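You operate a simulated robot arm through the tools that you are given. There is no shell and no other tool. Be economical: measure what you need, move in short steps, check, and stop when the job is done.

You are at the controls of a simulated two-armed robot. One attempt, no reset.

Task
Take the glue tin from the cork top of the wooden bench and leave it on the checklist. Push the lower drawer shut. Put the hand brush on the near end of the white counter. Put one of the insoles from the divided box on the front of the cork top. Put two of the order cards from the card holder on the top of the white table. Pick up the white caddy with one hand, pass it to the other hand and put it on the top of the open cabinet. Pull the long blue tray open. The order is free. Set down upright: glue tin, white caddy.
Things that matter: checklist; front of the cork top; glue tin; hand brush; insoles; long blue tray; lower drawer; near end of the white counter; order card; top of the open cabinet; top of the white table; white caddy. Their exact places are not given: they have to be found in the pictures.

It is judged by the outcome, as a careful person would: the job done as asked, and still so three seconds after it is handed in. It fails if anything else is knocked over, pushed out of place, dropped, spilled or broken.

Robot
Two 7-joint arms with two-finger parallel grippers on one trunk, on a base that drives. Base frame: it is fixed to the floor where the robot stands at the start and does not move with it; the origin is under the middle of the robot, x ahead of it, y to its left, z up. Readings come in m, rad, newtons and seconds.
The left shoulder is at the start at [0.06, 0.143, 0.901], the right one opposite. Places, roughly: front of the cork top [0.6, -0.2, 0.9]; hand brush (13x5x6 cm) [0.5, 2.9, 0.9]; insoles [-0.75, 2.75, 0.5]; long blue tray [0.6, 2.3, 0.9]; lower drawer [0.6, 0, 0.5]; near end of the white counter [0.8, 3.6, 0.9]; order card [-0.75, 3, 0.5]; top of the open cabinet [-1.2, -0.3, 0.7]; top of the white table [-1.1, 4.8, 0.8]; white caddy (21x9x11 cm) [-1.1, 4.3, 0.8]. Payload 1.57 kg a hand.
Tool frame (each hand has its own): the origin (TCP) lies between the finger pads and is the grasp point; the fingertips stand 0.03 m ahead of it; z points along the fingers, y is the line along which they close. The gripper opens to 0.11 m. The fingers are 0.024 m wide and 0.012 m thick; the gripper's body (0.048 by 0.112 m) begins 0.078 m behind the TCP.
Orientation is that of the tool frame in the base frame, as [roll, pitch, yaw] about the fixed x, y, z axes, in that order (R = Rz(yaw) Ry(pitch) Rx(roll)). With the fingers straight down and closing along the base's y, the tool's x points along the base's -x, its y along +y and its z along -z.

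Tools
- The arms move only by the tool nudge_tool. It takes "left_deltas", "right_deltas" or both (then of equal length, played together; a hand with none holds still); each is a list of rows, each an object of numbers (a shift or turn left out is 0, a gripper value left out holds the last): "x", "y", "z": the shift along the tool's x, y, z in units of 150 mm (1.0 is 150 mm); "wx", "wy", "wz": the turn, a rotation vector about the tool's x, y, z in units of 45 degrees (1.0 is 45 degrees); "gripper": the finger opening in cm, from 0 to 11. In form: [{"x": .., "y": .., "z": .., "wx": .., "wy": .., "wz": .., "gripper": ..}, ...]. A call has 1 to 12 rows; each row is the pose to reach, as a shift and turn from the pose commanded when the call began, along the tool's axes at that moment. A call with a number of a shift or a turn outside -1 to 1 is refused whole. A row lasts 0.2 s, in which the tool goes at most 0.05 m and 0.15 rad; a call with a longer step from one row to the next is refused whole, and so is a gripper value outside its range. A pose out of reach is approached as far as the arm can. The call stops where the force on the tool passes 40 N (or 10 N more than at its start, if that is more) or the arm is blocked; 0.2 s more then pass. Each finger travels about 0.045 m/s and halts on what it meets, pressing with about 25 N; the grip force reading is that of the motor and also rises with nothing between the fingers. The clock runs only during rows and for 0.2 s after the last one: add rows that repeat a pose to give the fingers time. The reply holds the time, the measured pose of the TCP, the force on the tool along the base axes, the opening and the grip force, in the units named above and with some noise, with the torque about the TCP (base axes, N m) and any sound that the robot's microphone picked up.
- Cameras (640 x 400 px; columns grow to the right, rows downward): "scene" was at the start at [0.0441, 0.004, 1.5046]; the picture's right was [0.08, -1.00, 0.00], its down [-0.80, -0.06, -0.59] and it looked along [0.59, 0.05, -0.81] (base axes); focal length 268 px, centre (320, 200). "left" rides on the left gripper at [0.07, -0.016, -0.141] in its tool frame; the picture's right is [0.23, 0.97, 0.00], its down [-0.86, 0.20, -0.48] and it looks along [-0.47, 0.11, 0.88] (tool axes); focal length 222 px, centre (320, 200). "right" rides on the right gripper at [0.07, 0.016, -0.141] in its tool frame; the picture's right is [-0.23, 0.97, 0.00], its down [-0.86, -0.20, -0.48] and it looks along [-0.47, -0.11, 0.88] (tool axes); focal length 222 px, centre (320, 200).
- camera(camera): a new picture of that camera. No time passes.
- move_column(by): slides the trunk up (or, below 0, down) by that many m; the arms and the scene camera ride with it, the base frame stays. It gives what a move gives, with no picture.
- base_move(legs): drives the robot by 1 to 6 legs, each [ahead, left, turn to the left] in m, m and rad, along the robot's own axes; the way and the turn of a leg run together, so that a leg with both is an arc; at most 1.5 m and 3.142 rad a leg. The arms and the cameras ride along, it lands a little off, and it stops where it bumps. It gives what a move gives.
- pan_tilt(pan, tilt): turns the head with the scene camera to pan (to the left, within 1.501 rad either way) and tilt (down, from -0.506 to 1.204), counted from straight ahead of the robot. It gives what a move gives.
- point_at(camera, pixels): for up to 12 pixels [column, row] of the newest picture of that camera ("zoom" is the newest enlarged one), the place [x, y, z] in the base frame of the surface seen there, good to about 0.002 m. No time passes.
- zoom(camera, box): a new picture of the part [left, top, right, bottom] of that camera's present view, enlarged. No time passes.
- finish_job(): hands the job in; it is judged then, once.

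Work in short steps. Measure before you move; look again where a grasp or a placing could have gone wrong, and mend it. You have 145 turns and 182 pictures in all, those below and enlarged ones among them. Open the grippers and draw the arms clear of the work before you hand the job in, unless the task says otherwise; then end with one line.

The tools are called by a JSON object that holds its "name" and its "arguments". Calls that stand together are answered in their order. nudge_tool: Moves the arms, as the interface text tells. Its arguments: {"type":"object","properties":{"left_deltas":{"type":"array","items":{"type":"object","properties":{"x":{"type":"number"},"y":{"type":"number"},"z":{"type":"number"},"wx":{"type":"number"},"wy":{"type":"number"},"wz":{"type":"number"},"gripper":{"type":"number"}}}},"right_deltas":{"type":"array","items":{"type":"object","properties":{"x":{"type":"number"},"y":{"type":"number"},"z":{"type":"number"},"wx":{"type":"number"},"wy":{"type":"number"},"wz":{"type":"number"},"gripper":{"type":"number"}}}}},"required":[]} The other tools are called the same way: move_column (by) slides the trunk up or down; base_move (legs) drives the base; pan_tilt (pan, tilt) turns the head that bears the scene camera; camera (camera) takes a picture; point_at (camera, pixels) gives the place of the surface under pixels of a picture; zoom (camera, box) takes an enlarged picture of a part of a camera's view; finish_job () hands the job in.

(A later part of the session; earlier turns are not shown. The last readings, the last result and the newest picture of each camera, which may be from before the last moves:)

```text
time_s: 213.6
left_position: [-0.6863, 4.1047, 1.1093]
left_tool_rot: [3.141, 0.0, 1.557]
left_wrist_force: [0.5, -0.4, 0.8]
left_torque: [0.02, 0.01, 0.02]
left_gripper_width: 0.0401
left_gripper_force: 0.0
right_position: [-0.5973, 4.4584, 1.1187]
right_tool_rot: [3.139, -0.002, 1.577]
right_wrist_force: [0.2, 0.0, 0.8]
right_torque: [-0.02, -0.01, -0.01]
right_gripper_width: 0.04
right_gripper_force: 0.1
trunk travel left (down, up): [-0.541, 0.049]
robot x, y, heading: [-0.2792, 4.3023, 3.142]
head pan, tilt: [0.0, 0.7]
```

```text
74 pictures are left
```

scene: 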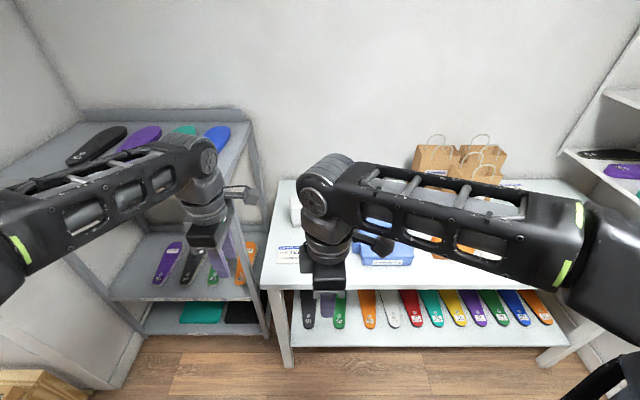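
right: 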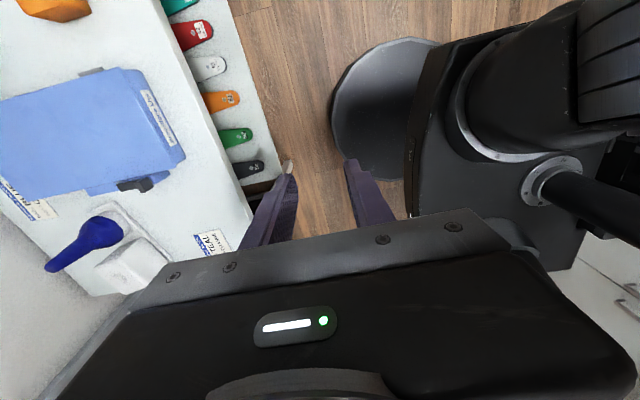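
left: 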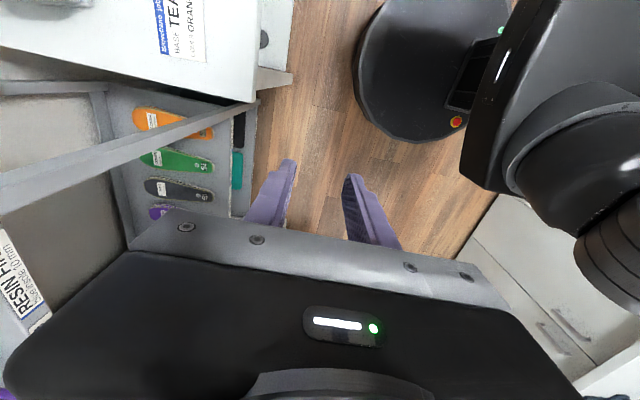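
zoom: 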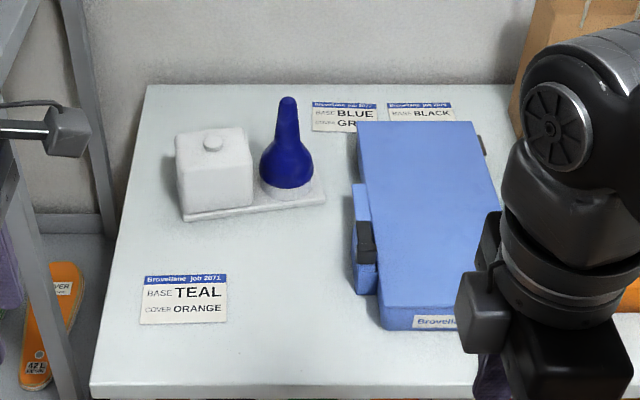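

The caddy is a white tray with a white box (knob on top) and a blue nozzle. I measure its parts.

{"name": "zoom", "arguments": {"camera": "scene", "box": [280, 170, 360, 230]}}

{"name": "point_at", "arguments": {"camera": "zoom", "pixels": [[165, 125], [125, 175], [245, 175], [120, 105], [215, 75], [135, 290], [225, 310], [430, 260], [360, 240], [350, 60], [315, 200], [390, 200]]}}

```text
6.67 times, centred on (320, 200) of scene
```

zoom: 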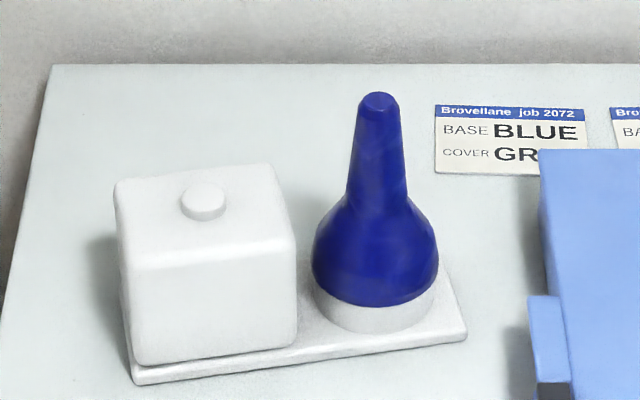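

```text
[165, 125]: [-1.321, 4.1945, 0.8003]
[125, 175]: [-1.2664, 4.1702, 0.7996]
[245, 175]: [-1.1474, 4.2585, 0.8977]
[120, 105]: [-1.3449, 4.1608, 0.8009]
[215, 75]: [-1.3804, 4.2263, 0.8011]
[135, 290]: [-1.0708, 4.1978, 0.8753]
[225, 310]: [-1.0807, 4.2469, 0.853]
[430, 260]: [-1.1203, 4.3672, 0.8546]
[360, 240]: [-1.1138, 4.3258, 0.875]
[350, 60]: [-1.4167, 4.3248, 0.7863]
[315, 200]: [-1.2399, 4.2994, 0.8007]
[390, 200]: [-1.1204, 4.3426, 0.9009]
```

I measure more points to get the caddy's yaw, the gap between box and nozzle, and heights.

{"name": "point_at", "arguments": {"camera": "zoom", "pixels": [[140, 380], [464, 338], [145, 355], [290, 338], [130, 270], [288, 250], [125, 190], [280, 180], [285, 215], [320, 245], [378, 100], [205, 195]]}}

{"name": "point_at", "arguments": {"camera": "right", "pixels": [[110, 270], [145, 240], [168, 255], [130, 232], [115, 225], [85, 225], [100, 215], [140, 285]]}}

```text
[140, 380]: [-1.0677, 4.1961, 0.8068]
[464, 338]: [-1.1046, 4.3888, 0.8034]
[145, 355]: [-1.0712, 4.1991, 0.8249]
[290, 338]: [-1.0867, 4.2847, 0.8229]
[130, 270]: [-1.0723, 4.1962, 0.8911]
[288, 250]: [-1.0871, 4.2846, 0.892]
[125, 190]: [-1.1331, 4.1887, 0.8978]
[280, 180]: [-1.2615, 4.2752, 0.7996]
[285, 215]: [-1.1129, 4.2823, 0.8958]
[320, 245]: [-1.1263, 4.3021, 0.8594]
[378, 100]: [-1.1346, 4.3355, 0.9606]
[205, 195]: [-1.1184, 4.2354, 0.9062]
```

```text
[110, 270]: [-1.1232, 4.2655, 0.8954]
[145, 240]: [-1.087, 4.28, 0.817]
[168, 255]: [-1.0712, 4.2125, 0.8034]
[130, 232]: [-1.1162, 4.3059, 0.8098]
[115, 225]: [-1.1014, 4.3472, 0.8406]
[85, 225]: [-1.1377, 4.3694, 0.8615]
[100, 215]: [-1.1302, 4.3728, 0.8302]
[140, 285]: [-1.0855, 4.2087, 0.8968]
```

Caddy box centre ≈ (-1.118, 4.236), top 0.898, yawed 0.19 rad; gap to nozzle ≈2.3 cm. Plan: right hand grips the box's side faces from the front at 45°, then the left hand takes it from above. First I rotate the right hand back to nominal yaw and retract the left.

{"name": "nudge_tool", "arguments": {"right_deltas": [{"wz": 0.17, "gripper": 10}, {"wz": 0.34}, {"wz": 0.51}, {"wz": 0.68}, {"wz": 0.85}, {"wz": 1.0}], "left_deltas": [{"y": 0.15, "gripper": 9.4}, {"y": 0.3}, {"y": 0.45}, {"y": 0.6}, {"y": 0.6}, {"y": 0.6}]}}

{"name": "nudge_tool", "arguments": {"right_deltas": [{"wz": 0.17}, {"wz": 0.34}, {"wz": 0.51}, {"wz": 0.68}, {"wz": 0.85}, {"wz": 1.0}]}}

{"name": "nudge_tool", "arguments": {"right_deltas": [{"wy": -0.17}, {"wy": -0.34}, {"wy": -0.51}, {"wy": -0.68}, {"wy": -0.85}, {"wy": -1.0}]}}

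{"name": "base_move", "arguments": {"legs": [[0, 0, 0.19]]}}

{"name": "camera", "arguments": {"camera": "scene"}}

```text
time_s: 215.0
left_position: [-0.5953, 4.1037, 1.1116]
left_tool_rot: [3.142, -0.001, 1.556]
left_wrist_force: [-0.4, 0.3, 0.1]
left_torque: [-0.02, 0.03, -0.05]
left_gripper_width: 0.0942
left_gripper_force: 0.0
right_position: [-0.5973, 4.4592, 1.1201]
right_tool_rot: [3.141, -0.003, 0.79]
right_wrist_force: [-0.3, 0.4, -0.7]
right_torque: [0.0, -0.02, -0.02]
right_gripper_width: 0.0999
right_gripper_force: 0.1
trunk travel left (down, up): [-0.541, 0.049]
robot x, y, heading: [-0.2803, 4.3016, 3.142]
head pan, tilt: [0.0, 0.7]
```

```text
time_s: 216.4
left_position: [-0.5954, 4.1033, 1.1111]
left_tool_rot: [-3.142, -0.001, 1.557]
left_wrist_force: [0.1, 0.8, -0.1]
left_torque: [0.01, 0.05, -0.01]
left_gripper_width: 0.0938
left_gripper_force: 0.1
right_position: [-0.5964, 4.4583, 1.121]
right_tool_rot: [-3.139, -0.004, 0.005]
right_wrist_force: [-0.2, -0.1, -0.3]
right_torque: [0.04, -0.03, -0.03]
right_gripper_width: 0.0999
right_gripper_force: 0.1
trunk travel left (down, up): [-0.541, 0.049]
robot x, y, heading: [-0.2797, 4.3041, 3.142]
head pan, tilt: [0.0, 0.7]
```

```text
time_s: 217.8
left_position: [-0.5956, 4.103, 1.1104]
left_tool_rot: [-3.139, -0.002, 1.558]
left_wrist_force: [0.2, -0.1, -1.0]
left_torque: [0.03, 0.01, 0.01]
left_gripper_width: 0.0944
left_gripper_force: 0.0
right_position: [-0.6103, 4.4525, 1.1483]
right_tool_rot: [-3.139, 0.782, 0.007]
right_wrist_force: [-0.9, 0.3, -1.0]
right_torque: [-0.03, 0.03, 0.05]
right_gripper_width: 0.1
right_gripper_force: 0.0
right hand out of reach, approached as far as the arm can: row 5, 6
trunk travel left (down, up): [-0.541, 0.049]
robot x, y, heading: [-0.2796, 4.3033, 3.141]
head pan, tilt: [0.0, 0.7]
```

```text
time_s: 218.9
left_position: [-0.5537, 4.0467, 1.1118]
left_tool_rot: [3.141, -0.001, 1.746]
left_wrist_force: [-0.1, 0.7, -0.7]
left_torque: [0.0, 0.01, 0.01]
left_gripper_width: 0.0939
left_gripper_force: 0.0
right_position: [-0.6338, 4.3879, 1.1488]
right_tool_rot: [-3.138, 0.781, 0.195]
right_wrist_force: [-0.8, -0.7, -0.1]
right_torque: [0.0, -0.01, -0.01]
right_gripper_width: 0.0999
right_gripper_force: 0.0
trunk travel left (down, up): [-0.541, 0.049]
robot x, y, heading: [-0.2747, 4.3017, -2.958]
head pan, tilt: [0.0, 0.7]
```

```text
72 pictures are left
```

scene: 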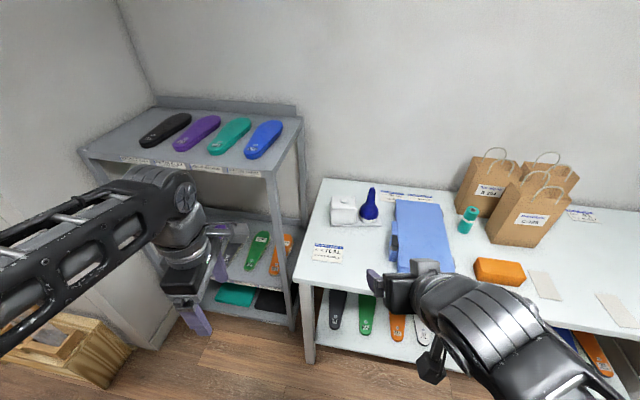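

Both cards are visible flat on the table. Now I lower the trunk 0.2 and drive forward 0.2 / left 0.06 toward the caddy.

{"name": "base_move", "arguments": {"legs": [[0.15, 0.06, 0]]}}

{"name": "move_column", "arguments": {"by": -0.2}}

{"name": "nudge_tool", "arguments": {"right_deltas": [{"x": -0.12, "z": 0.12}, {"x": -0.24, "z": 0.24}, {"x": -0.36, "z": 0.36}, {"x": -0.48, "z": 0.48}, {"x": -0.6, "z": 0.6}, {"x": -0.6, "z": 0.6}]}}

{"name": "camera", "arguments": {"camera": "right"}}

{"name": "camera", "arguments": {"camera": "scene"}}

```text
time_s: 220.4
left_position: [-0.6885, 3.9607, 1.1103]
left_tool_rot: [3.141, -0.001, 1.746]
left_wrist_force: [0.1, -1.6, -0.4]
left_torque: [0.02, 0.0, 0.0]
left_gripper_width: 0.0942
left_gripper_force: 0.0
right_position: [-0.7703, 4.3021, 1.1477]
right_tool_rot: [-3.137, 0.779, 0.199]
right_wrist_force: [0.7, -0.7, -0.4]
right_torque: [0.01, -0.03, -0.02]
right_gripper_width: 0.1
right_gripper_force: 0.0
trunk travel left (down, up): [-0.541, 0.049]
robot x, y, heading: [-0.4138, 4.2156, -2.945]
head pan, tilt: [0.0, 0.7]
```

```text
time_s: 222.5
left_position: [-0.6877, 3.9628, 0.9116]
left_tool_rot: [-3.141, 0.002, 1.747]
left_wrist_force: [-0.2, -0.8, -0.1]
left_torque: [-0.05, -0.01, -0.01]
left_gripper_width: 0.094
left_gripper_force: 0.0
right_position: [-0.7683, 4.3016, 0.9486]
right_tool_rot: [-3.139, 0.78, 0.198]
right_wrist_force: [-0.3, 0.3, -0.3]
right_torque: [0.01, 0.02, 0.01]
right_gripper_width: 0.1001
right_gripper_force: 0.0
trunk travel left (down, up): [-0.341, 0.249]
robot x, y, heading: [-0.4158, 4.2182, -2.951]
head pan, tilt: [0.0, 0.7]
```

```text
time_s: 223.9
left_position: [-0.6892, 3.9622, 0.9116]
left_tool_rot: [3.141, 0.002, 1.746]
left_wrist_force: [0.7, 0.5, -1.1]
left_torque: [0.0, 0.01, -0.02]
left_gripper_width: 0.094
left_gripper_force: 0.1
right_position: [-0.893, 4.2758, 0.9466]
right_tool_rot: [-3.138, 0.783, 0.198]
right_wrist_force: [-0.7, 0.0, -0.6]
right_torque: [-0.02, -0.01, 0.02]
right_gripper_width: 0.1
right_gripper_force: 0.1
trunk travel left (down, up): [-0.341, 0.249]
robot x, y, heading: [-0.4106, 4.2175, -2.952]
head pan, tilt: [0.0, 0.7]
```

```text
71 pictures are left
```

right: 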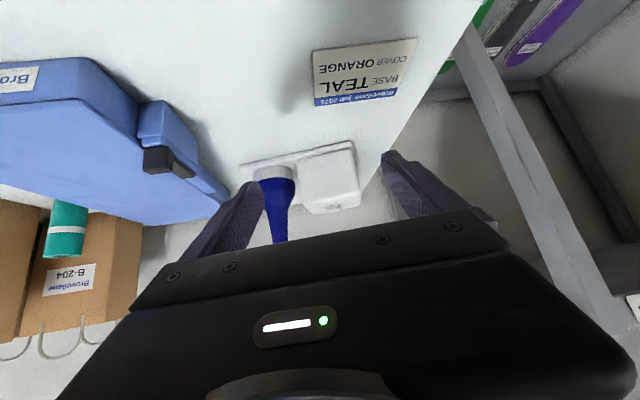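

```text
70 pictures are left
```

scene: 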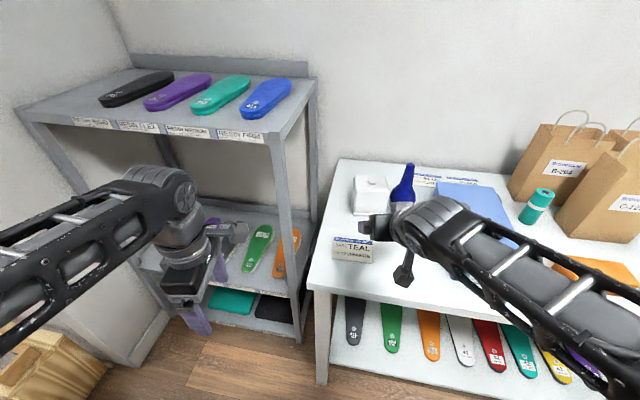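

Aligned: remaining move is ~0.20 forward, 0.075 down, 0 lateral. I verify box faces from this closer view.

{"name": "zoom", "arguments": {"camera": "right", "box": [220, 110, 420, 250]}}

{"name": "point_at", "arguments": {"camera": "zoom", "pixels": [[245, 200], [270, 280], [425, 220], [435, 270], [330, 310], [200, 250], [250, 170], [350, 200], [430, 130], [90, 165]]}}

```text
2.86 times, centred on (320, 180) of right
```

zoom: 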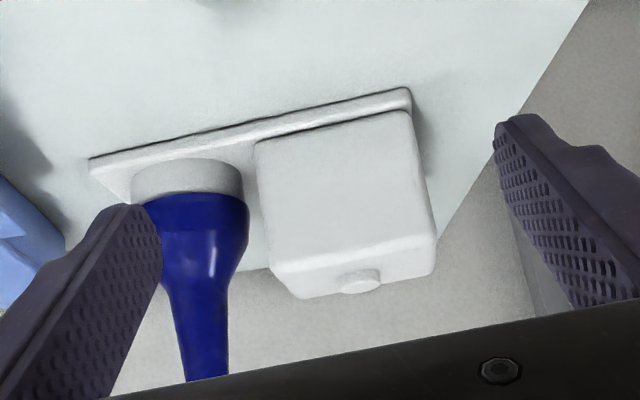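

```text
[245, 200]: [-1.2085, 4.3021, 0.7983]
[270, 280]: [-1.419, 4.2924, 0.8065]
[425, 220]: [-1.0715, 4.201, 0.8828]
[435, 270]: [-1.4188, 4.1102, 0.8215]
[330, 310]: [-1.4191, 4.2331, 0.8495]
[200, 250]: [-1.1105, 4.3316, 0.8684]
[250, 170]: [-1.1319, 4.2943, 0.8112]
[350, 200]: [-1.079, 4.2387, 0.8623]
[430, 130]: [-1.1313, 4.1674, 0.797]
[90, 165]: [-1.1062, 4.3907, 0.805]
```

Lateral error ~3 mm. I move to the pre-grasp point (8 cm back along the finger axis) with a 9.7 cm opening.

{"name": "nudge_tool", "arguments": {"right_deltas": [{"x": -0.15, "y": -0.02, "z": 0.19, "gripper": 9.7}, {"x": -0.3, "y": -0.02, "z": 0.38}, {"x": -0.45, "y": -0.02, "z": 0.57}, {"x": -0.585, "y": -0.02, "z": 0.754}, {"x": -0.585, "y": -0.02, "z": 0.754}]}}

{"name": "camera", "arguments": {"camera": "right"}}

```text
time_s: 225.1
left_position: [-0.6875, 3.9604, 0.9103]
left_tool_rot: [-3.141, 0.001, 1.748]
left_wrist_force: [0.4, 0.0, 0.6]
left_torque: [0.0, -0.03, 0.0]
left_gripper_width: 0.0941
left_gripper_force: 0.0
right_position: [-1.0338, 4.2526, 0.9304]
right_tool_rot: [-3.139, 0.78, 0.199]
right_wrist_force: [0.7, 0.1, -0.7]
right_torque: [0.0, -0.03, 0.01]
right_gripper_width: 0.0969
right_gripper_force: 0.0
trunk travel left (down, up): [-0.341, 0.249]
robot x, y, heading: [-0.4121, 4.22, -2.951]
head pan, tilt: [0.0, 0.7]
```

```text
68 pictures are left
```

right: 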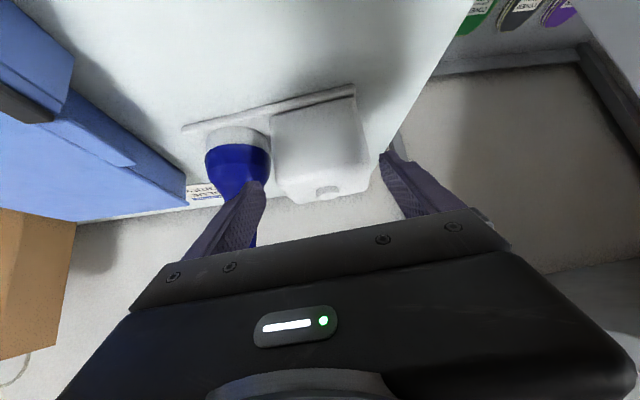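

Fingers straddle the box in view. I advance slowly along the finger axis.

{"name": "nudge_tool", "arguments": {"right_deltas": [{"z": 0.1}, {"z": 0.2}, {"z": 0.3}, {"z": 0.4}, {"z": 0.48}, {"z": 0.54}, {"z": 0.54}]}}

{"name": "camera", "arguments": {"camera": "right"}}

{"name": "zoom", "arguments": {"camera": "scene", "box": [300, 130, 500, 290]}}

```text
time_s: 226.7
left_position: [-0.6881, 3.9604, 0.9103]
left_tool_rot: [3.141, 0.003, 1.746]
left_wrist_force: [0.2, -0.1, 0.3]
left_torque: [0.0, -0.01, 0.0]
left_gripper_width: 0.094
left_gripper_force: 0.0
right_position: [-1.0883, 4.2423, 0.8708]
right_tool_rot: [-3.139, 0.779, 0.2]
right_wrist_force: [0.4, 0.3, -1.2]
right_torque: [0.02, -0.04, 0.01]
right_gripper_width: 0.097
right_gripper_force: 0.1
trunk travel left (down, up): [-0.341, 0.249]
robot x, y, heading: [-0.4142, 4.2152, -2.954]
head pan, tilt: [0.0, 0.7]
```

```text
67 pictures are left
```

right: 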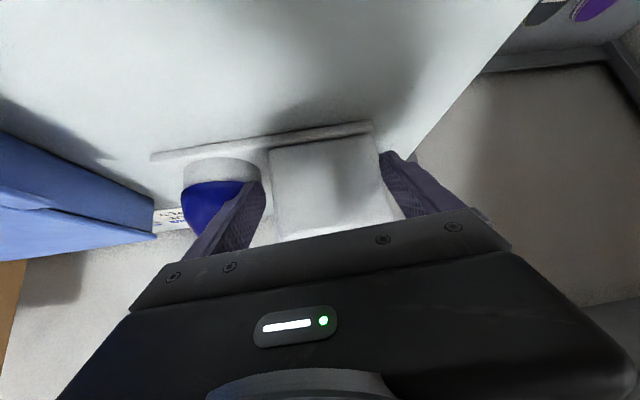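

```text
2.50 times, centred on (400, 210) of scene
```

zoom: 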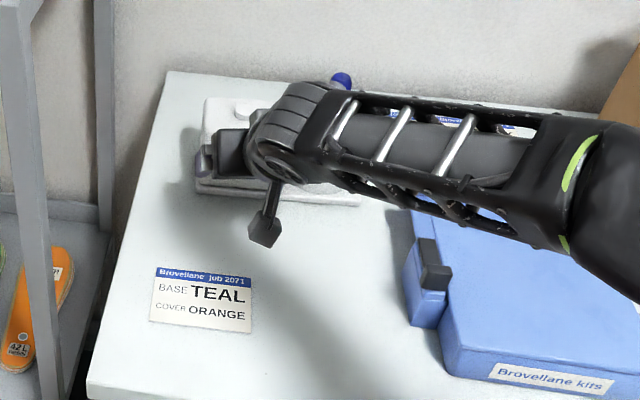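

Fingers sit on both sides of the box with no contact. I close the right gripper.

{"name": "nudge_tool", "arguments": {"right_deltas": [{"gripper": 8.5}, {"gripper": 7.5}, {"gripper": 7}, {"gripper": 7}, {"gripper": 7}]}}

{"name": "nudge_tool", "arguments": {"right_deltas": [{"x": -0.05, "z": -0.05}, {"x": -0.12, "z": -0.12}, {"x": -0.2, "z": -0.2}, {"x": -0.28, "z": -0.28}, {"x": -0.28, "z": -0.28}]}}

{"name": "camera", "arguments": {"camera": "right"}}

```text
time_s: 227.9
left_position: [-0.6887, 3.9616, 0.9116]
left_tool_rot: [3.141, 0.002, 1.746]
left_wrist_force: [0.5, -0.6, -0.2]
left_torque: [-0.03, -0.01, -0.04]
left_gripper_width: 0.0939
left_gripper_force: 0.1
right_position: [-1.0874, 4.2429, 0.872]
right_tool_rot: [-3.138, 0.78, 0.198]
right_wrist_force: [0.1, 2.0, -0.4]
right_torque: [0.03, -0.01, -0.09]
right_gripper_width: 0.0721
right_gripper_force: 0.8
trunk travel left (down, up): [-0.341, 0.249]
robot x, y, heading: [-0.4122, 4.219, -2.949]
head pan, tilt: [0.0, 0.7]
```

```text
time_s: 229.1
left_position: [-0.6874, 3.9601, 0.9118]
left_tool_rot: [-3.141, 0.001, 1.747]
left_wrist_force: [0.1, -0.2, -0.5]
left_torque: [0.01, 0.01, -0.01]
left_gripper_width: 0.0941
left_gripper_force: 0.1
right_position: [-1.0886, 4.2431, 0.9324]
right_tool_rot: [-3.137, 0.781, 0.198]
right_wrist_force: [0.4, 0.6, 1.0]
right_torque: [0.02, -0.01, 0.0]
right_gripper_width: 0.07
right_gripper_force: 0.1
trunk travel left (down, up): [-0.341, 0.249]
robot x, y, heading: [-0.4171, 4.217, -2.95]
head pan, tilt: [0.0, 0.7]
```

```text
65 pictures are left
```

right: 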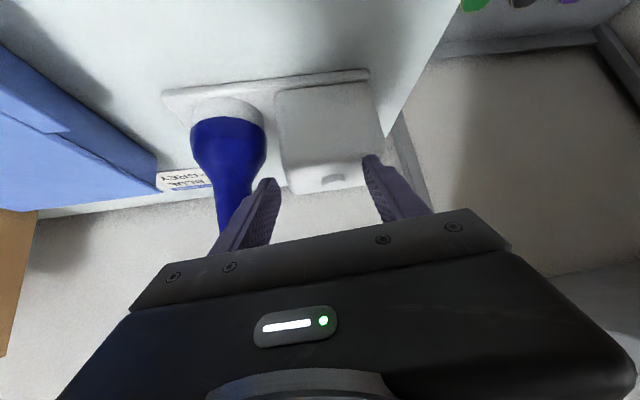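

The box is narrower than the 7 cm command, so I wasn't gripping. I reopen, lower again, and close further.

{"name": "nudge_tool", "arguments": {"right_deltas": [{"gripper": 9.5}, {"gripper": 9.5}, {"gripper": 9.5}, {"gripper": 9.5}]}}

{"name": "camera", "arguments": {"camera": "right"}}

{"name": "nudge_tool", "arguments": {"right_deltas": [{"x": 0.08, "z": 0.08}, {"x": 0.16, "z": 0.16}, {"x": 0.22, "z": 0.22}, {"x": 0.28, "z": 0.28}, {"x": 0.28, "z": 0.28, "gripper": 6}, {"x": 0.28, "z": 0.28, "gripper": 4}, {"x": 0.28, "z": 0.28}, {"x": 0.28, "z": 0.28}]}}

{"name": "camera", "arguments": {"camera": "right"}}

```text
time_s: 230.1
left_position: [-0.6883, 3.9615, 0.9101]
left_tool_rot: [-3.141, 0.0, 1.748]
left_wrist_force: [0.6, 0.1, 0.1]
left_torque: [-0.02, 0.01, 0.03]
left_gripper_width: 0.0943
left_gripper_force: 0.1
right_position: [-1.089, 4.2426, 0.9327]
right_tool_rot: [-3.138, 0.779, 0.2]
right_wrist_force: [-0.2, -0.2, -0.3]
right_torque: [-0.02, 0.0, -0.01]
right_gripper_width: 0.0951
right_gripper_force: 0.2
trunk travel left (down, up): [-0.341, 0.249]
robot x, y, heading: [-0.4108, 4.2195, -2.951]
head pan, tilt: [0.0, 0.7]
```

```text
64 pictures are left
```

right: 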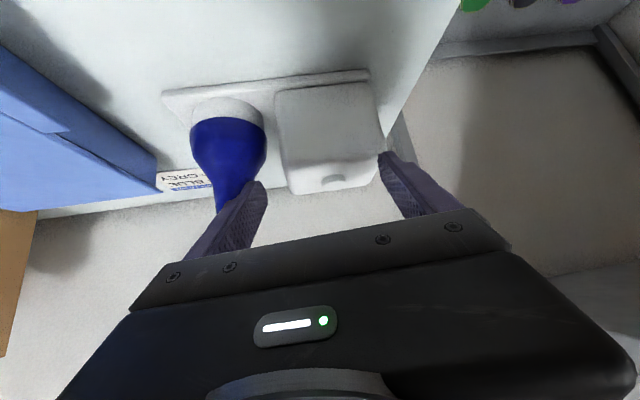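

```text
time_s: 231.9
left_position: [-0.6872, 3.9626, 0.9121]
left_tool_rot: [-3.141, 0.003, 1.748]
left_wrist_force: [-0.2, 0.4, -0.4]
left_torque: [-0.02, 0.01, -0.01]
left_gripper_width: 0.0941
left_gripper_force: 0.1
right_position: [-1.088, 4.2419, 0.872]
right_tool_rot: [-3.139, 0.78, 0.198]
right_wrist_force: [1.8, 1.6, -0.3]
right_torque: [0.0, 0.01, 0.01]
right_gripper_width: 0.0435
right_gripper_force: 1.3
trunk travel left (down, up): [-0.341, 0.249]
robot x, y, heading: [-0.4115, 4.2154, -2.952]
head pan, tilt: [0.0, 0.7]
```

```text
63 pictures are left
```

right: 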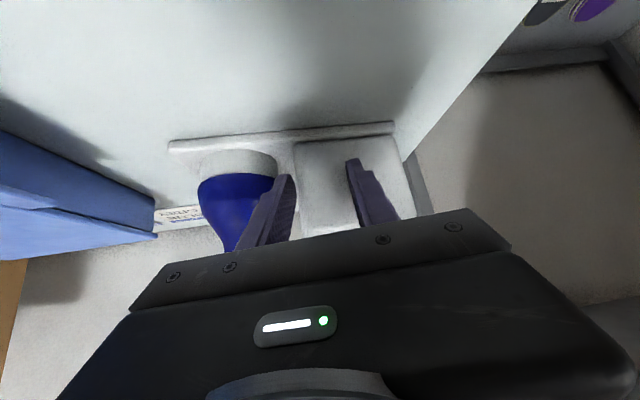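

The fingers closed without gripping and the caddy shifted a little – one finger is in front of the box. I measure box and finger positions now.

{"name": "zoom", "arguments": {"camera": "right", "box": [150, 100, 450, 280]}}

{"name": "point_at", "arguments": {"camera": "zoom", "pixels": [[435, 135], [440, 180], [480, 235], [290, 170], [285, 230], [330, 130], [370, 200], [540, 160], [330, 280], [500, 70], [60, 100], [545, 230]]}}

```text
2.13 times, centred on (300, 190) of right
```

zoom: 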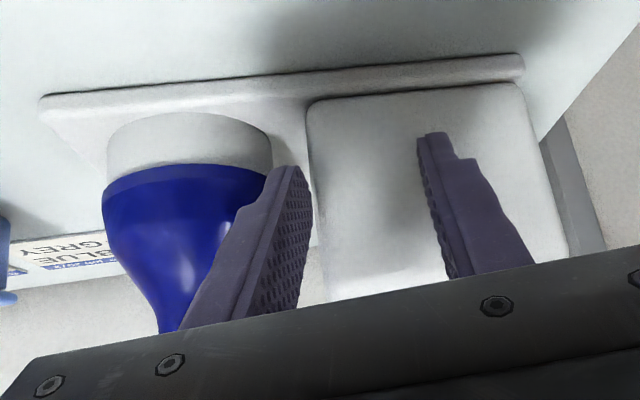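

```text
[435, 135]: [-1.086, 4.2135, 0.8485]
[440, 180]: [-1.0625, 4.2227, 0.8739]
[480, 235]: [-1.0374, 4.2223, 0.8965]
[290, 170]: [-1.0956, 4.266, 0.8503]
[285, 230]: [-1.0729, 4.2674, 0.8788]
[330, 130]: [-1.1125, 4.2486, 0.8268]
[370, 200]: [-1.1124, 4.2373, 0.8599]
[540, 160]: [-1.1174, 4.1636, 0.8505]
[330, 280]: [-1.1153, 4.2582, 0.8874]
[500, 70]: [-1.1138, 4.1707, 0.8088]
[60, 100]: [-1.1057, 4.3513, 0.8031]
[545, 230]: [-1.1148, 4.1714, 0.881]
```

The earlier shallow 45° grip squeezed the caddy backwards; it stands upright now with yaw≈0. I retract, flatten the right hand's tilt to ~28° below horizontal for a deeper grip, and re-measure.

{"name": "nudge_tool", "arguments": {"right_deltas": [{"z": -0.15, "gripper": 6}, {"z": -0.3}, {"z": -0.5}, {"z": -0.7, "gripper": 9.7}, {"z": -0.9}, {"z": -0.9}, {"z": -0.9}]}}

{"name": "nudge_tool", "arguments": {"right_deltas": [{"wy": -0.15}, {"wy": -0.3}, {"wy": -0.38}]}}

{"name": "base_move", "arguments": {"legs": [[-0.1, 0, -0.15]]}}

{"name": "zoom", "arguments": {"camera": "scene", "box": [260, 130, 460, 290]}}

```text
time_s: 233.5
left_position: [-0.6883, 3.9615, 0.9112]
left_tool_rot: [-3.141, 0.002, 1.747]
left_wrist_force: [-0.3, -0.6, 0.0]
left_torque: [0.01, -0.02, -0.04]
left_gripper_width: 0.0944
left_gripper_force: 0.1
right_position: [-0.9955, 4.2594, 0.9673]
right_tool_rot: [-3.138, 0.782, 0.199]
right_wrist_force: [0.7, 0.7, 0.8]
right_torque: [0.02, -0.02, 0.01]
right_gripper_width: 0.0969
right_gripper_force: 0.2
trunk travel left (down, up): [-0.341, 0.249]
robot x, y, heading: [-0.4113, 4.2172, -2.951]
head pan, tilt: [0.0, 0.7]
```

```text
time_s: 234.3
left_position: [-0.6883, 3.9616, 0.9108]
left_tool_rot: [3.141, 0.002, 1.749]
left_wrist_force: [0.0, 0.6, 0.1]
left_torque: [0.0, 0.01, -0.03]
left_gripper_width: 0.0942
left_gripper_force: 0.1
right_position: [-0.9959, 4.2601, 0.9677]
right_tool_rot: [-3.134, 1.081, 0.199]
right_wrist_force: [0.4, -0.8, -0.2]
right_torque: [0.03, 0.0, 0.01]
right_gripper_width: 0.0972
right_gripper_force: 0.0
trunk travel left (down, up): [-0.341, 0.249]
robot x, y, heading: [-0.4118, 4.2173, -2.949]
head pan, tilt: [0.0, 0.7]
```

```text
time_s: 235.5
left_position: [-0.6256, 4.0158, 0.9114]
left_tool_rot: [-3.141, 0.0, 1.597]
left_wrist_force: [-0.1, 0.5, 0.3]
left_torque: [-0.01, 0.01, -0.05]
left_gripper_width: 0.0941
left_gripper_force: 0.1
right_position: [-0.8856, 4.3569, 0.9681]
right_tool_rot: [-3.136, 1.08, 0.05]
right_wrist_force: [0.6, -0.4, 0.6]
right_torque: [-0.01, 0.03, -0.01]
right_gripper_width: 0.0971
right_gripper_force: 0.1
trunk travel left (down, up): [-0.341, 0.249]
robot x, y, heading: [-0.3152, 4.2307, -3.103]
head pan, tilt: [0.0, 0.7]
```

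```text
2.50 times, centred on (360, 210) of scene
```

zoom: 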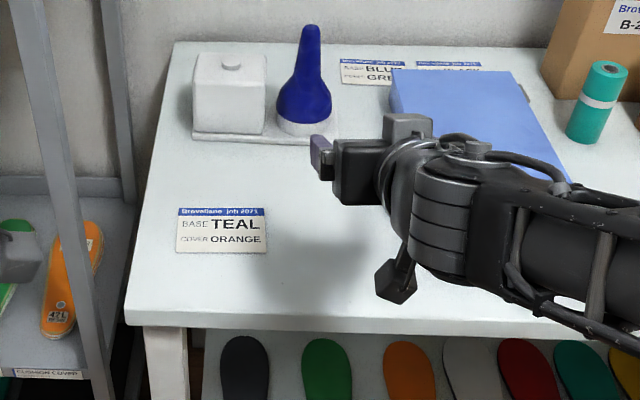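

{"name": "point_at", "arguments": {"camera": "zoom", "pixels": [[196, 135], [262, 133], [197, 95], [262, 95], [230, 66], [195, 140], [320, 140], [280, 100], [310, 30], [265, 70], [200, 62], [332, 100]]}}

{"name": "zoom", "arguments": {"camera": "scene", "box": [310, 130, 400, 200]}}

```text
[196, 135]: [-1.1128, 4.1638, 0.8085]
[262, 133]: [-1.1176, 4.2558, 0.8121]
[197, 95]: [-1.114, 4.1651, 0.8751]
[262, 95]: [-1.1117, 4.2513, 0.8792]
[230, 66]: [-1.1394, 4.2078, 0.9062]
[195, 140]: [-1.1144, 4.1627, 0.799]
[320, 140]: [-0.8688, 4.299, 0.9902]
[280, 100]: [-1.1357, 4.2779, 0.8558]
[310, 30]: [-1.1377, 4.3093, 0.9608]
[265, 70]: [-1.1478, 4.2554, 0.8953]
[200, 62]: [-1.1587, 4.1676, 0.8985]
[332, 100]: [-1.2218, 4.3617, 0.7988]
```

```text
5.71 times, centred on (355, 165) of scene
```

zoom: 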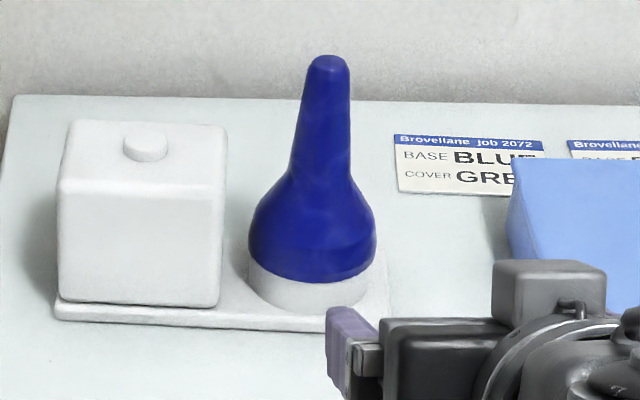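

Caddy is now square: box front x -1.113, y 4.164–4.253, top 0.898; nozzle edge at y 4.278. I square the base, shift left 0.17, forward 0.1.

{"name": "base_move", "arguments": {"legs": [[0, 0, -0.04], [0.1, 0.17, 0]]}}

{"name": "camera", "arguments": {"camera": "right"}}

```text
time_s: 237.4
left_position: [-0.7332, 3.8571, 0.9097]
left_tool_rot: [-3.14, -0.001, 1.56]
left_wrist_force: [-0.2, -1.1, -0.1]
left_torque: [-0.04, -0.01, -0.04]
left_gripper_width: 0.0942
left_gripper_force: 0.1
right_position: [-0.9806, 4.208, 0.9682]
right_tool_rot: [-3.134, 1.078, 0.015]
right_wrist_force: [-0.2, -0.3, -0.6]
right_torque: [-0.01, -0.03, 0.02]
right_gripper_width: 0.0972
right_gripper_force: 0.0
trunk travel left (down, up): [-0.341, 0.249]
robot x, y, heading: [-0.4142, 4.0581, -3.137]
head pan, tilt: [0.0, 0.7]
```

```text
59 pictures are left
```

right: 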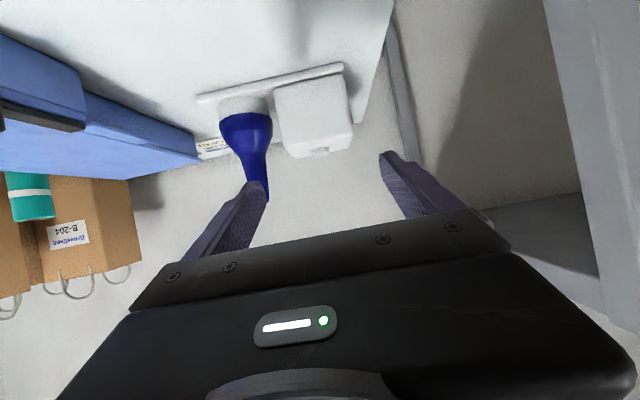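

Lateral alignment is right (y 4.208). I lower 9.5 cm here, then advance horizontally around the box with 10 cm opening.

{"name": "nudge_tool", "arguments": {"right_deltas": [{"x": 0.19, "z": 0.1, "gripper": 10}, {"x": 0.37, "z": 0.2}, {"x": 0.558, "z": 0.3}, {"x": 0.558, "z": 0.3}]}}

{"name": "nudge_tool", "arguments": {"right_deltas": [{"x": -0.1, "z": 0.19}, {"x": -0.2, "z": 0.37}, {"x": -0.27, "z": 0.5}, {"x": -0.33, "z": 0.615}, {"x": -0.33, "z": 0.615}]}}

{"name": "camera", "arguments": {"camera": "right"}}

```text
time_s: 238.4
left_position: [-0.7315, 3.8574, 0.9108]
left_tool_rot: [3.142, 0.002, 1.561]
left_wrist_force: [0.0, -0.5, -0.4]
left_torque: [-0.02, -0.02, 0.01]
left_gripper_width: 0.094
left_gripper_force: 0.0
right_position: [-0.9805, 4.2096, 0.8731]
right_tool_rot: [-3.136, 1.078, 0.013]
right_wrist_force: [0.1, -0.3, 0.1]
right_torque: [-0.01, -0.02, -0.02]
right_gripper_width: 0.1
right_gripper_force: 0.0
trunk travel left (down, up): [-0.341, 0.249]
robot x, y, heading: [-0.4184, 4.0585, -3.141]
head pan, tilt: [0.0, 0.7]
```

```text
time_s: 239.6
left_position: [-0.733, 3.858, 0.9107]
left_tool_rot: [-3.141, 0.001, 1.56]
left_wrist_force: [0.3, -0.7, -0.1]
left_torque: [0.01, -0.01, 0.03]
left_gripper_width: 0.0941
left_gripper_force: 0.1
right_position: [-1.0843, 4.2064, 0.8704]
right_tool_rot: [-3.137, 1.079, 0.012]
right_wrist_force: [-0.8, 0.3, 0.6]
right_torque: [0.01, -0.02, 0.0]
right_gripper_width: 0.0998
right_gripper_force: 0.1
trunk travel left (down, up): [-0.341, 0.249]
robot x, y, heading: [-0.4141, 4.0594, -3.14]
head pan, tilt: [0.0, 0.7]
```

```text
58 pictures are left
```

right: 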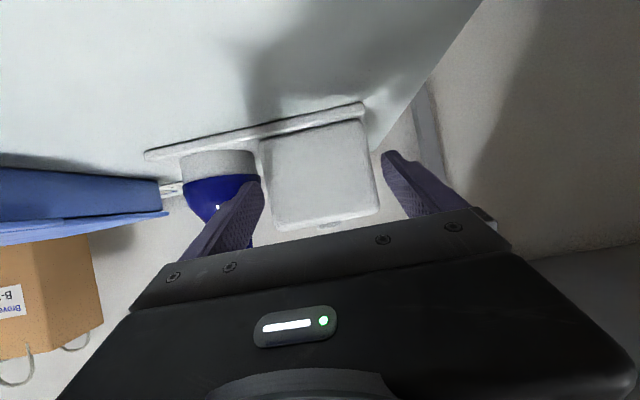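

Both fingers line up; I nudge 2.5 mm toward +y and advance the last 6 cm.

{"name": "nudge_tool", "arguments": {"right_deltas": [{"y": -0.017}, {"x": -0.05, "y": -0.017, "z": 0.09}, {"x": -0.1, "y": -0.017, "z": 0.18}, {"x": -0.15, "y": -0.017, "z": 0.27}, {"x": -0.192, "y": -0.017, "z": 0.358}, {"x": -0.192, "y": -0.017, "z": 0.358}]}}

{"name": "camera", "arguments": {"camera": "right"}}

```text
time_s: 241.0
left_position: [-0.7323, 3.8573, 0.9109]
left_tool_rot: [3.141, 0.001, 1.558]
left_wrist_force: [0.3, 0.1, -0.7]
left_torque: [0.03, -0.01, -0.01]
left_gripper_width: 0.0941
left_gripper_force: 0.0
right_position: [-1.1441, 4.211, 0.8727]
right_tool_rot: [-3.136, 1.078, 0.011]
right_wrist_force: [0.5, -0.1, -0.2]
right_torque: [-0.02, -0.04, 0.0]
right_gripper_width: 0.1009
right_gripper_force: 0.2
trunk travel left (down, up): [-0.341, 0.249]
robot x, y, heading: [-0.4141, 4.0611, -3.136]
head pan, tilt: [0.0, 0.7]
```

```text
57 pictures are left
```

right: 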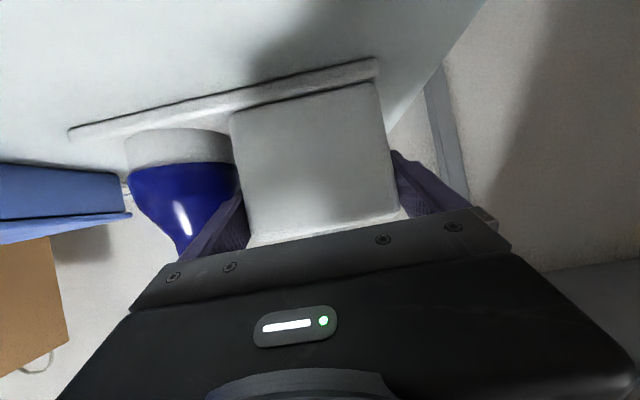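

The finger tips are now hidden beside the box – properly deep. Close.

{"name": "nudge_tool", "arguments": {"right_deltas": [{"gripper": 9}, {"gripper": 8}, {"gripper": 7}, {"gripper": 6}, {"gripper": 6}, {"gripper": 6}]}}

```text
time_s: 242.4
left_position: [-0.7327, 3.858, 0.9104]
left_tool_rot: [3.141, 0.003, 1.56]
left_wrist_force: [0.7, 0.2, 1.1]
left_torque: [-0.03, 0.0, 0.03]
left_gripper_width: 0.0939
left_gripper_force: 0.0
right_position: [-1.1456, 4.21, 0.8729]
right_tool_rot: [-3.136, 1.08, 0.013]
right_wrist_force: [-0.3, 0.2, -0.4]
right_torque: [0.46, 0.1, -0.23]
right_gripper_width: 0.098
right_gripper_force: 25.3
trunk travel left (down, up): [-0.341, 0.249]
robot x, y, heading: [-0.4171, 4.0622, -3.145]
head pan, tilt: [0.0, 0.7]
```

Gripped at 9.8 cm, 25 N. I lift 6 cm straight up and check.

{"name": "nudge_tool", "arguments": {"right_deltas": [{"x": -0.06, "z": -0.03}, {"x": -0.15, "z": -0.08}, {"x": -0.25, "z": -0.134}, {"x": -0.352, "z": -0.189}, {"x": -0.352, "z": -0.189}]}}

{"name": "camera", "arguments": {"camera": "scene"}}

{"name": "camera", "arguments": {"camera": "right"}}

```text
time_s: 243.6
left_position: [-0.7328, 3.8583, 0.9104]
left_tool_rot: [-3.141, 0.002, 1.562]
left_wrist_force: [0.4, -0.1, -0.3]
left_torque: [0.01, 0.0, -0.01]
left_gripper_width: 0.0942
left_gripper_force: 0.1
right_position: [-1.1469, 4.208, 0.9312]
right_tool_rot: [-3.136, 1.078, 0.015]
right_wrist_force: [0.2, -0.3, -6.1]
right_torque: [-0.15, -0.11, -0.02]
right_gripper_width: 0.0979
right_gripper_force: 24.9
trunk travel left (down, up): [-0.341, 0.249]
robot x, y, heading: [-0.4125, 4.0613, -3.136]
head pan, tilt: [0.0, 0.7]
```

```text
56 pictures are left
```

scene: 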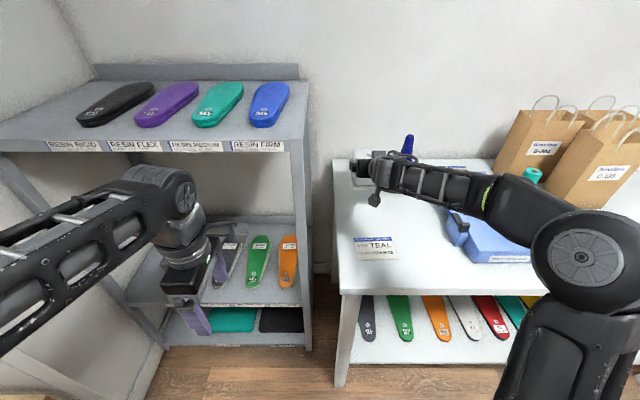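

```text
55 pictures are left
```

right: 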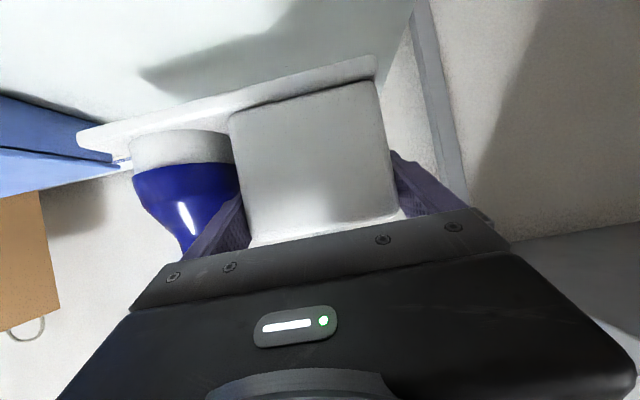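

Caddy lifted level (6 N). I back off 0.4 m into the aisle, raise the trunk 0.2, then bring the caddy inward.

{"name": "base_move", "arguments": {"legs": [[-0.4, 0, 0]]}}

{"name": "move_column", "arguments": {"by": 0.2}}

{"name": "nudge_tool", "arguments": {"right_deltas": [{"x": 0.15, "y": 0.13, "z": -0.05}, {"x": 0.35, "y": 0.26, "z": -0.12}, {"x": 0.55, "y": 0.39, "z": -0.2}, {"x": 0.75, "y": 0.53, "z": -0.3}, {"x": 0.95, "y": 0.66, "z": -0.45}, {"x": 0.95, "y": 0.66, "z": -0.45}]}}

{"name": "camera", "arguments": {"camera": "scene"}}

```text
time_s: 246.1
left_position: [-0.3401, 3.8589, 0.9114]
left_tool_rot: [3.141, 0.002, 1.562]
left_wrist_force: [-0.1, 0.2, -0.1]
left_torque: [-0.03, 0.0, -0.01]
left_gripper_width: 0.0944
left_gripper_force: 0.1
right_position: [-0.7535, 4.2083, 0.9315]
right_tool_rot: [-3.136, 1.079, 0.017]
right_wrist_force: [0.4, 0.0, -6.5]
right_torque: [-0.15, -0.1, -0.04]
right_gripper_width: 0.0981
right_gripper_force: 25.0
trunk travel left (down, up): [-0.341, 0.249]
robot x, y, heading: [-0.0228, 4.061, -3.13]
head pan, tilt: [0.0, 0.7]
```

```text
time_s: 248.3
left_position: [-0.34, 3.8584, 1.1101]
left_tool_rot: [-3.141, 0.005, 1.562]
left_wrist_force: [0.7, -0.5, 0.2]
left_torque: [-0.03, -0.02, -0.04]
left_gripper_width: 0.0939
left_gripper_force: 0.0
right_position: [-0.7547, 4.2083, 1.1324]
right_tool_rot: [-3.136, 1.078, 0.016]
right_wrist_force: [0.4, 0.1, -6.4]
right_torque: [-0.13, -0.11, -0.01]
right_gripper_width: 0.098
right_gripper_force: 24.6
trunk travel left (down, up): [-0.541, 0.049]
robot x, y, heading: [-0.0233, 4.0591, -3.134]
head pan, tilt: [0.0, 0.7]
```

```text
time_s: 249.7
left_position: [-0.3411, 3.8594, 1.1104]
left_tool_rot: [-3.141, 0.001, 1.561]
left_wrist_force: [-0.1, -0.8, -0.5]
left_torque: [0.01, -0.01, 0.04]
left_gripper_width: 0.0942
left_gripper_force: 0.1
right_position: [-0.6263, 4.1121, 1.0383]
right_tool_rot: [-3.139, 1.077, 0.013]
right_wrist_force: [-0.1, 0.4, -6.7]
right_torque: [-0.14, -0.08, 0.02]
right_gripper_width: 0.0979
right_gripper_force: 25.2
trunk travel left (down, up): [-0.541, 0.049]
robot x, y, heading: [-0.0234, 4.0575, -3.133]
head pan, tilt: [0.0, 0.7]
```

```text
54 pictures are left
```

scene: 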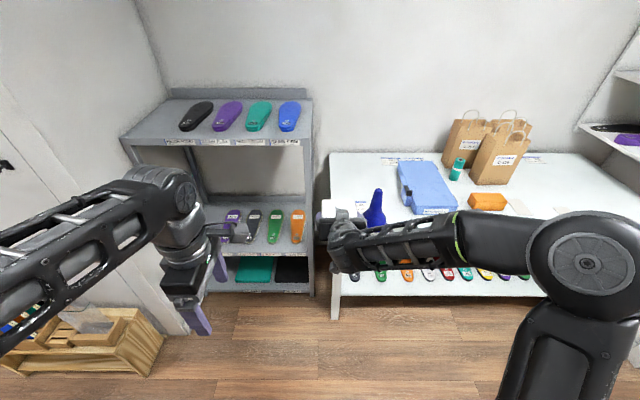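

For the handover the left hand should come from above at comfortable reach, so I bring the caddy 8 cm closer and 10 cm lower, and lift the left hand.

{"name": "nudge_tool", "arguments": {"right_deltas": [{"x": 0.17, "z": -0.03}, {"x": 0.34, "z": -0.06}, {"x": 0.51, "z": -0.1}, {"x": 0.68, "z": -0.13}, {"x": 0.84, "z": -0.155}, {"x": 0.84, "z": -0.155}], "left_deltas": [{"z": -0.1, "gripper": 10.2}, {"z": -0.2}, {"z": -0.2}, {"z": -0.2}, {"z": -0.2}, {"z": -0.2}]}}

{"name": "camera", "arguments": {"camera": "scene"}}

```text
time_s: 251.1
left_position: [-0.3424, 3.8599, 1.1313]
left_tool_rot: [-3.14, 0.001, 1.561]
left_wrist_force: [0.4, 0.7, -0.7]
left_torque: [0.0, 0.01, 0.0]
left_gripper_width: 0.1017
left_gripper_force: 0.0
left hand out of reach, approached as far as the arm can: row 2, 3, 4, 5, 6
right_position: [-0.547, 4.1113, 0.9379]
right_tool_rot: [-3.135, 1.079, 0.015]
right_wrist_force: [-0.8, 0.7, -6.4]
right_torque: [-0.17, -0.1, 0.02]
right_gripper_width: 0.0978
right_gripper_force: 25.2
trunk travel left (down, up): [-0.541, 0.049]
robot x, y, heading: [-0.0233, 4.0621, -3.135]
head pan, tilt: [0.0, 0.7]
```

```text
53 pictures are left
```

scene: 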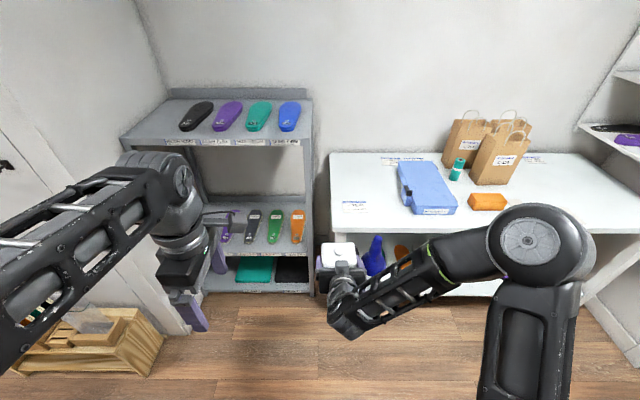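

Now the left hand goes forward, then right over the box (tips stay ≥13 cm above it).

{"name": "nudge_tool", "arguments": {"left_deltas": [{"y": -0.25}, {"y": -0.5}, {"y": -0.75}, {"y": -1.0}, {"y": -1.0}]}}

{"name": "nudge_tool", "arguments": {"left_deltas": [{"y": -0.2}, {"y": -0.45}, {"y": -0.45, "x": 0.3}, {"y": -0.45, "x": 0.6}, {"y": -0.45, "x": 0.86}, {"y": -0.45, "x": 0.86}]}}

{"name": "camera", "arguments": {"camera": "scene"}}

{"name": "camera", "arguments": {"camera": "left"}}

```text
time_s: 252.3
left_position: [-0.4908, 3.8617, 1.1311]
left_tool_rot: [-3.138, -0.001, 1.561]
left_wrist_force: [0.9, -0.6, 0.9]
left_torque: [-0.03, 0.08, 0.01]
left_gripper_width: 0.1021
left_gripper_force: 0.2
right_position: [-0.5456, 4.1113, 0.9381]
right_tool_rot: [-3.136, 1.082, 0.016]
right_wrist_force: [1.2, 1.1, -6.2]
right_torque: [-0.17, -0.1, 0.02]
right_gripper_width: 0.0979
right_gripper_force: 24.6
trunk travel left (down, up): [-0.541, 0.049]
robot x, y, heading: [-0.0247, 4.0566, -3.136]
head pan, tilt: [0.0, 0.7]
```

```text
time_s: 253.7
left_position: [-0.5478, 3.9858, 1.1081]
left_tool_rot: [-3.135, 0.0, 1.561]
left_wrist_force: [-0.1, -0.7, 0.0]
left_torque: [0.01, 0.0, 0.0]
left_gripper_width: 0.102
left_gripper_force: 0.0
left hand out of reach, approached as far as the arm can: row 1, 2, 3, 4, 5, 6
right_position: [-0.5474, 4.1123, 0.9375]
right_tool_rot: [-3.137, 1.077, 0.015]
right_wrist_force: [0.3, -0.4, -6.8]
right_torque: [-0.14, -0.11, 0.0]
right_gripper_width: 0.0977
right_gripper_force: 25.2
trunk travel left (down, up): [-0.541, 0.049]
robot x, y, heading: [-0.023, 4.0595, -3.136]
head pan, tilt: [0.0, 0.7]
```

```text
52 pictures are left
```

scene: 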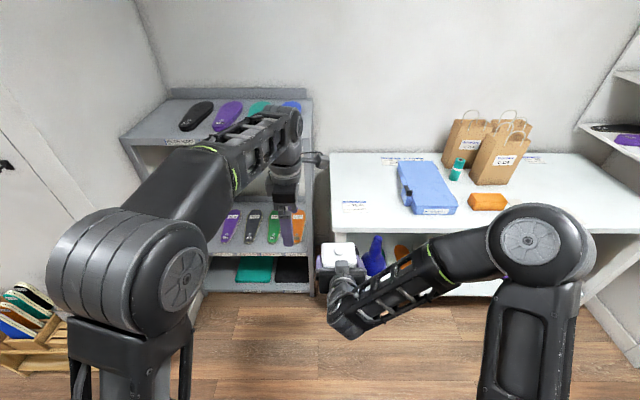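

```text
51 pictures are left
```

left: 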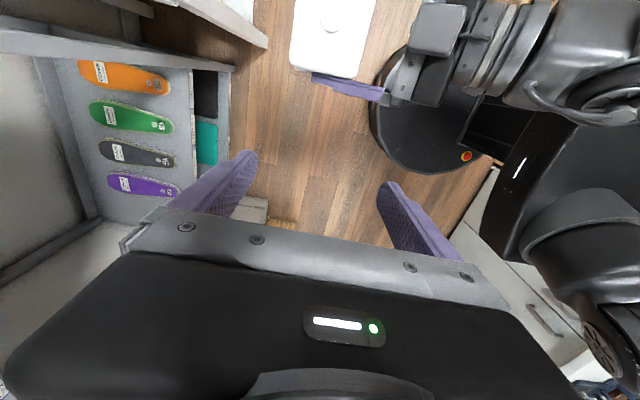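

I continue 13 cm right and slightly down so it's above the box.

{"name": "nudge_tool", "arguments": {"left_deltas": [{"z": 0.13, "x": 0.2}, {"z": 0.27, "x": 0.45, "y": -0.04}, {"z": 0.27, "x": 0.7, "y": -0.078}, {"z": 0.27, "x": 0.88, "y": -0.078}, {"z": 0.27, "x": 0.88, "y": -0.078}]}}

{"name": "camera", "arguments": {"camera": "left"}}

{"name": "zoom", "arguments": {"camera": "scene", "box": [220, 120, 460, 350]}}

```text
time_s: 254.9
left_position: [-0.5568, 4.1179, 1.0658]
left_tool_rot: [-3.141, 0.0, 1.563]
left_wrist_force: [0.3, -0.3, -0.1]
left_torque: [-0.01, 0.02, 0.03]
left_gripper_width: 0.1019
left_gripper_force: 0.0
right_position: [-0.5469, 4.1106, 0.9377]
right_tool_rot: [-3.137, 1.079, 0.014]
right_wrist_force: [-0.4, 0.8, -6.0]
right_torque: [-0.15, -0.11, -0.02]
right_gripper_width: 0.0978
right_gripper_force: 24.7
trunk travel left (down, up): [-0.541, 0.049]
robot x, y, heading: [-0.0253, 4.0598, -3.13]
head pan, tilt: [0.0, 0.7]
```

```text
50 pictures are left
```

left: 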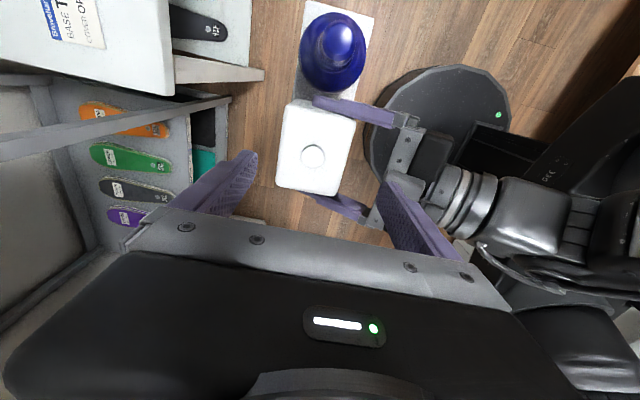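

```text
1.74 times, centred on (340, 235) of scene
```

zoom: 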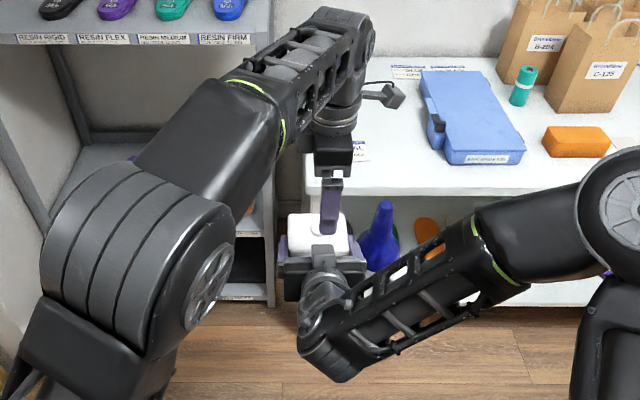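

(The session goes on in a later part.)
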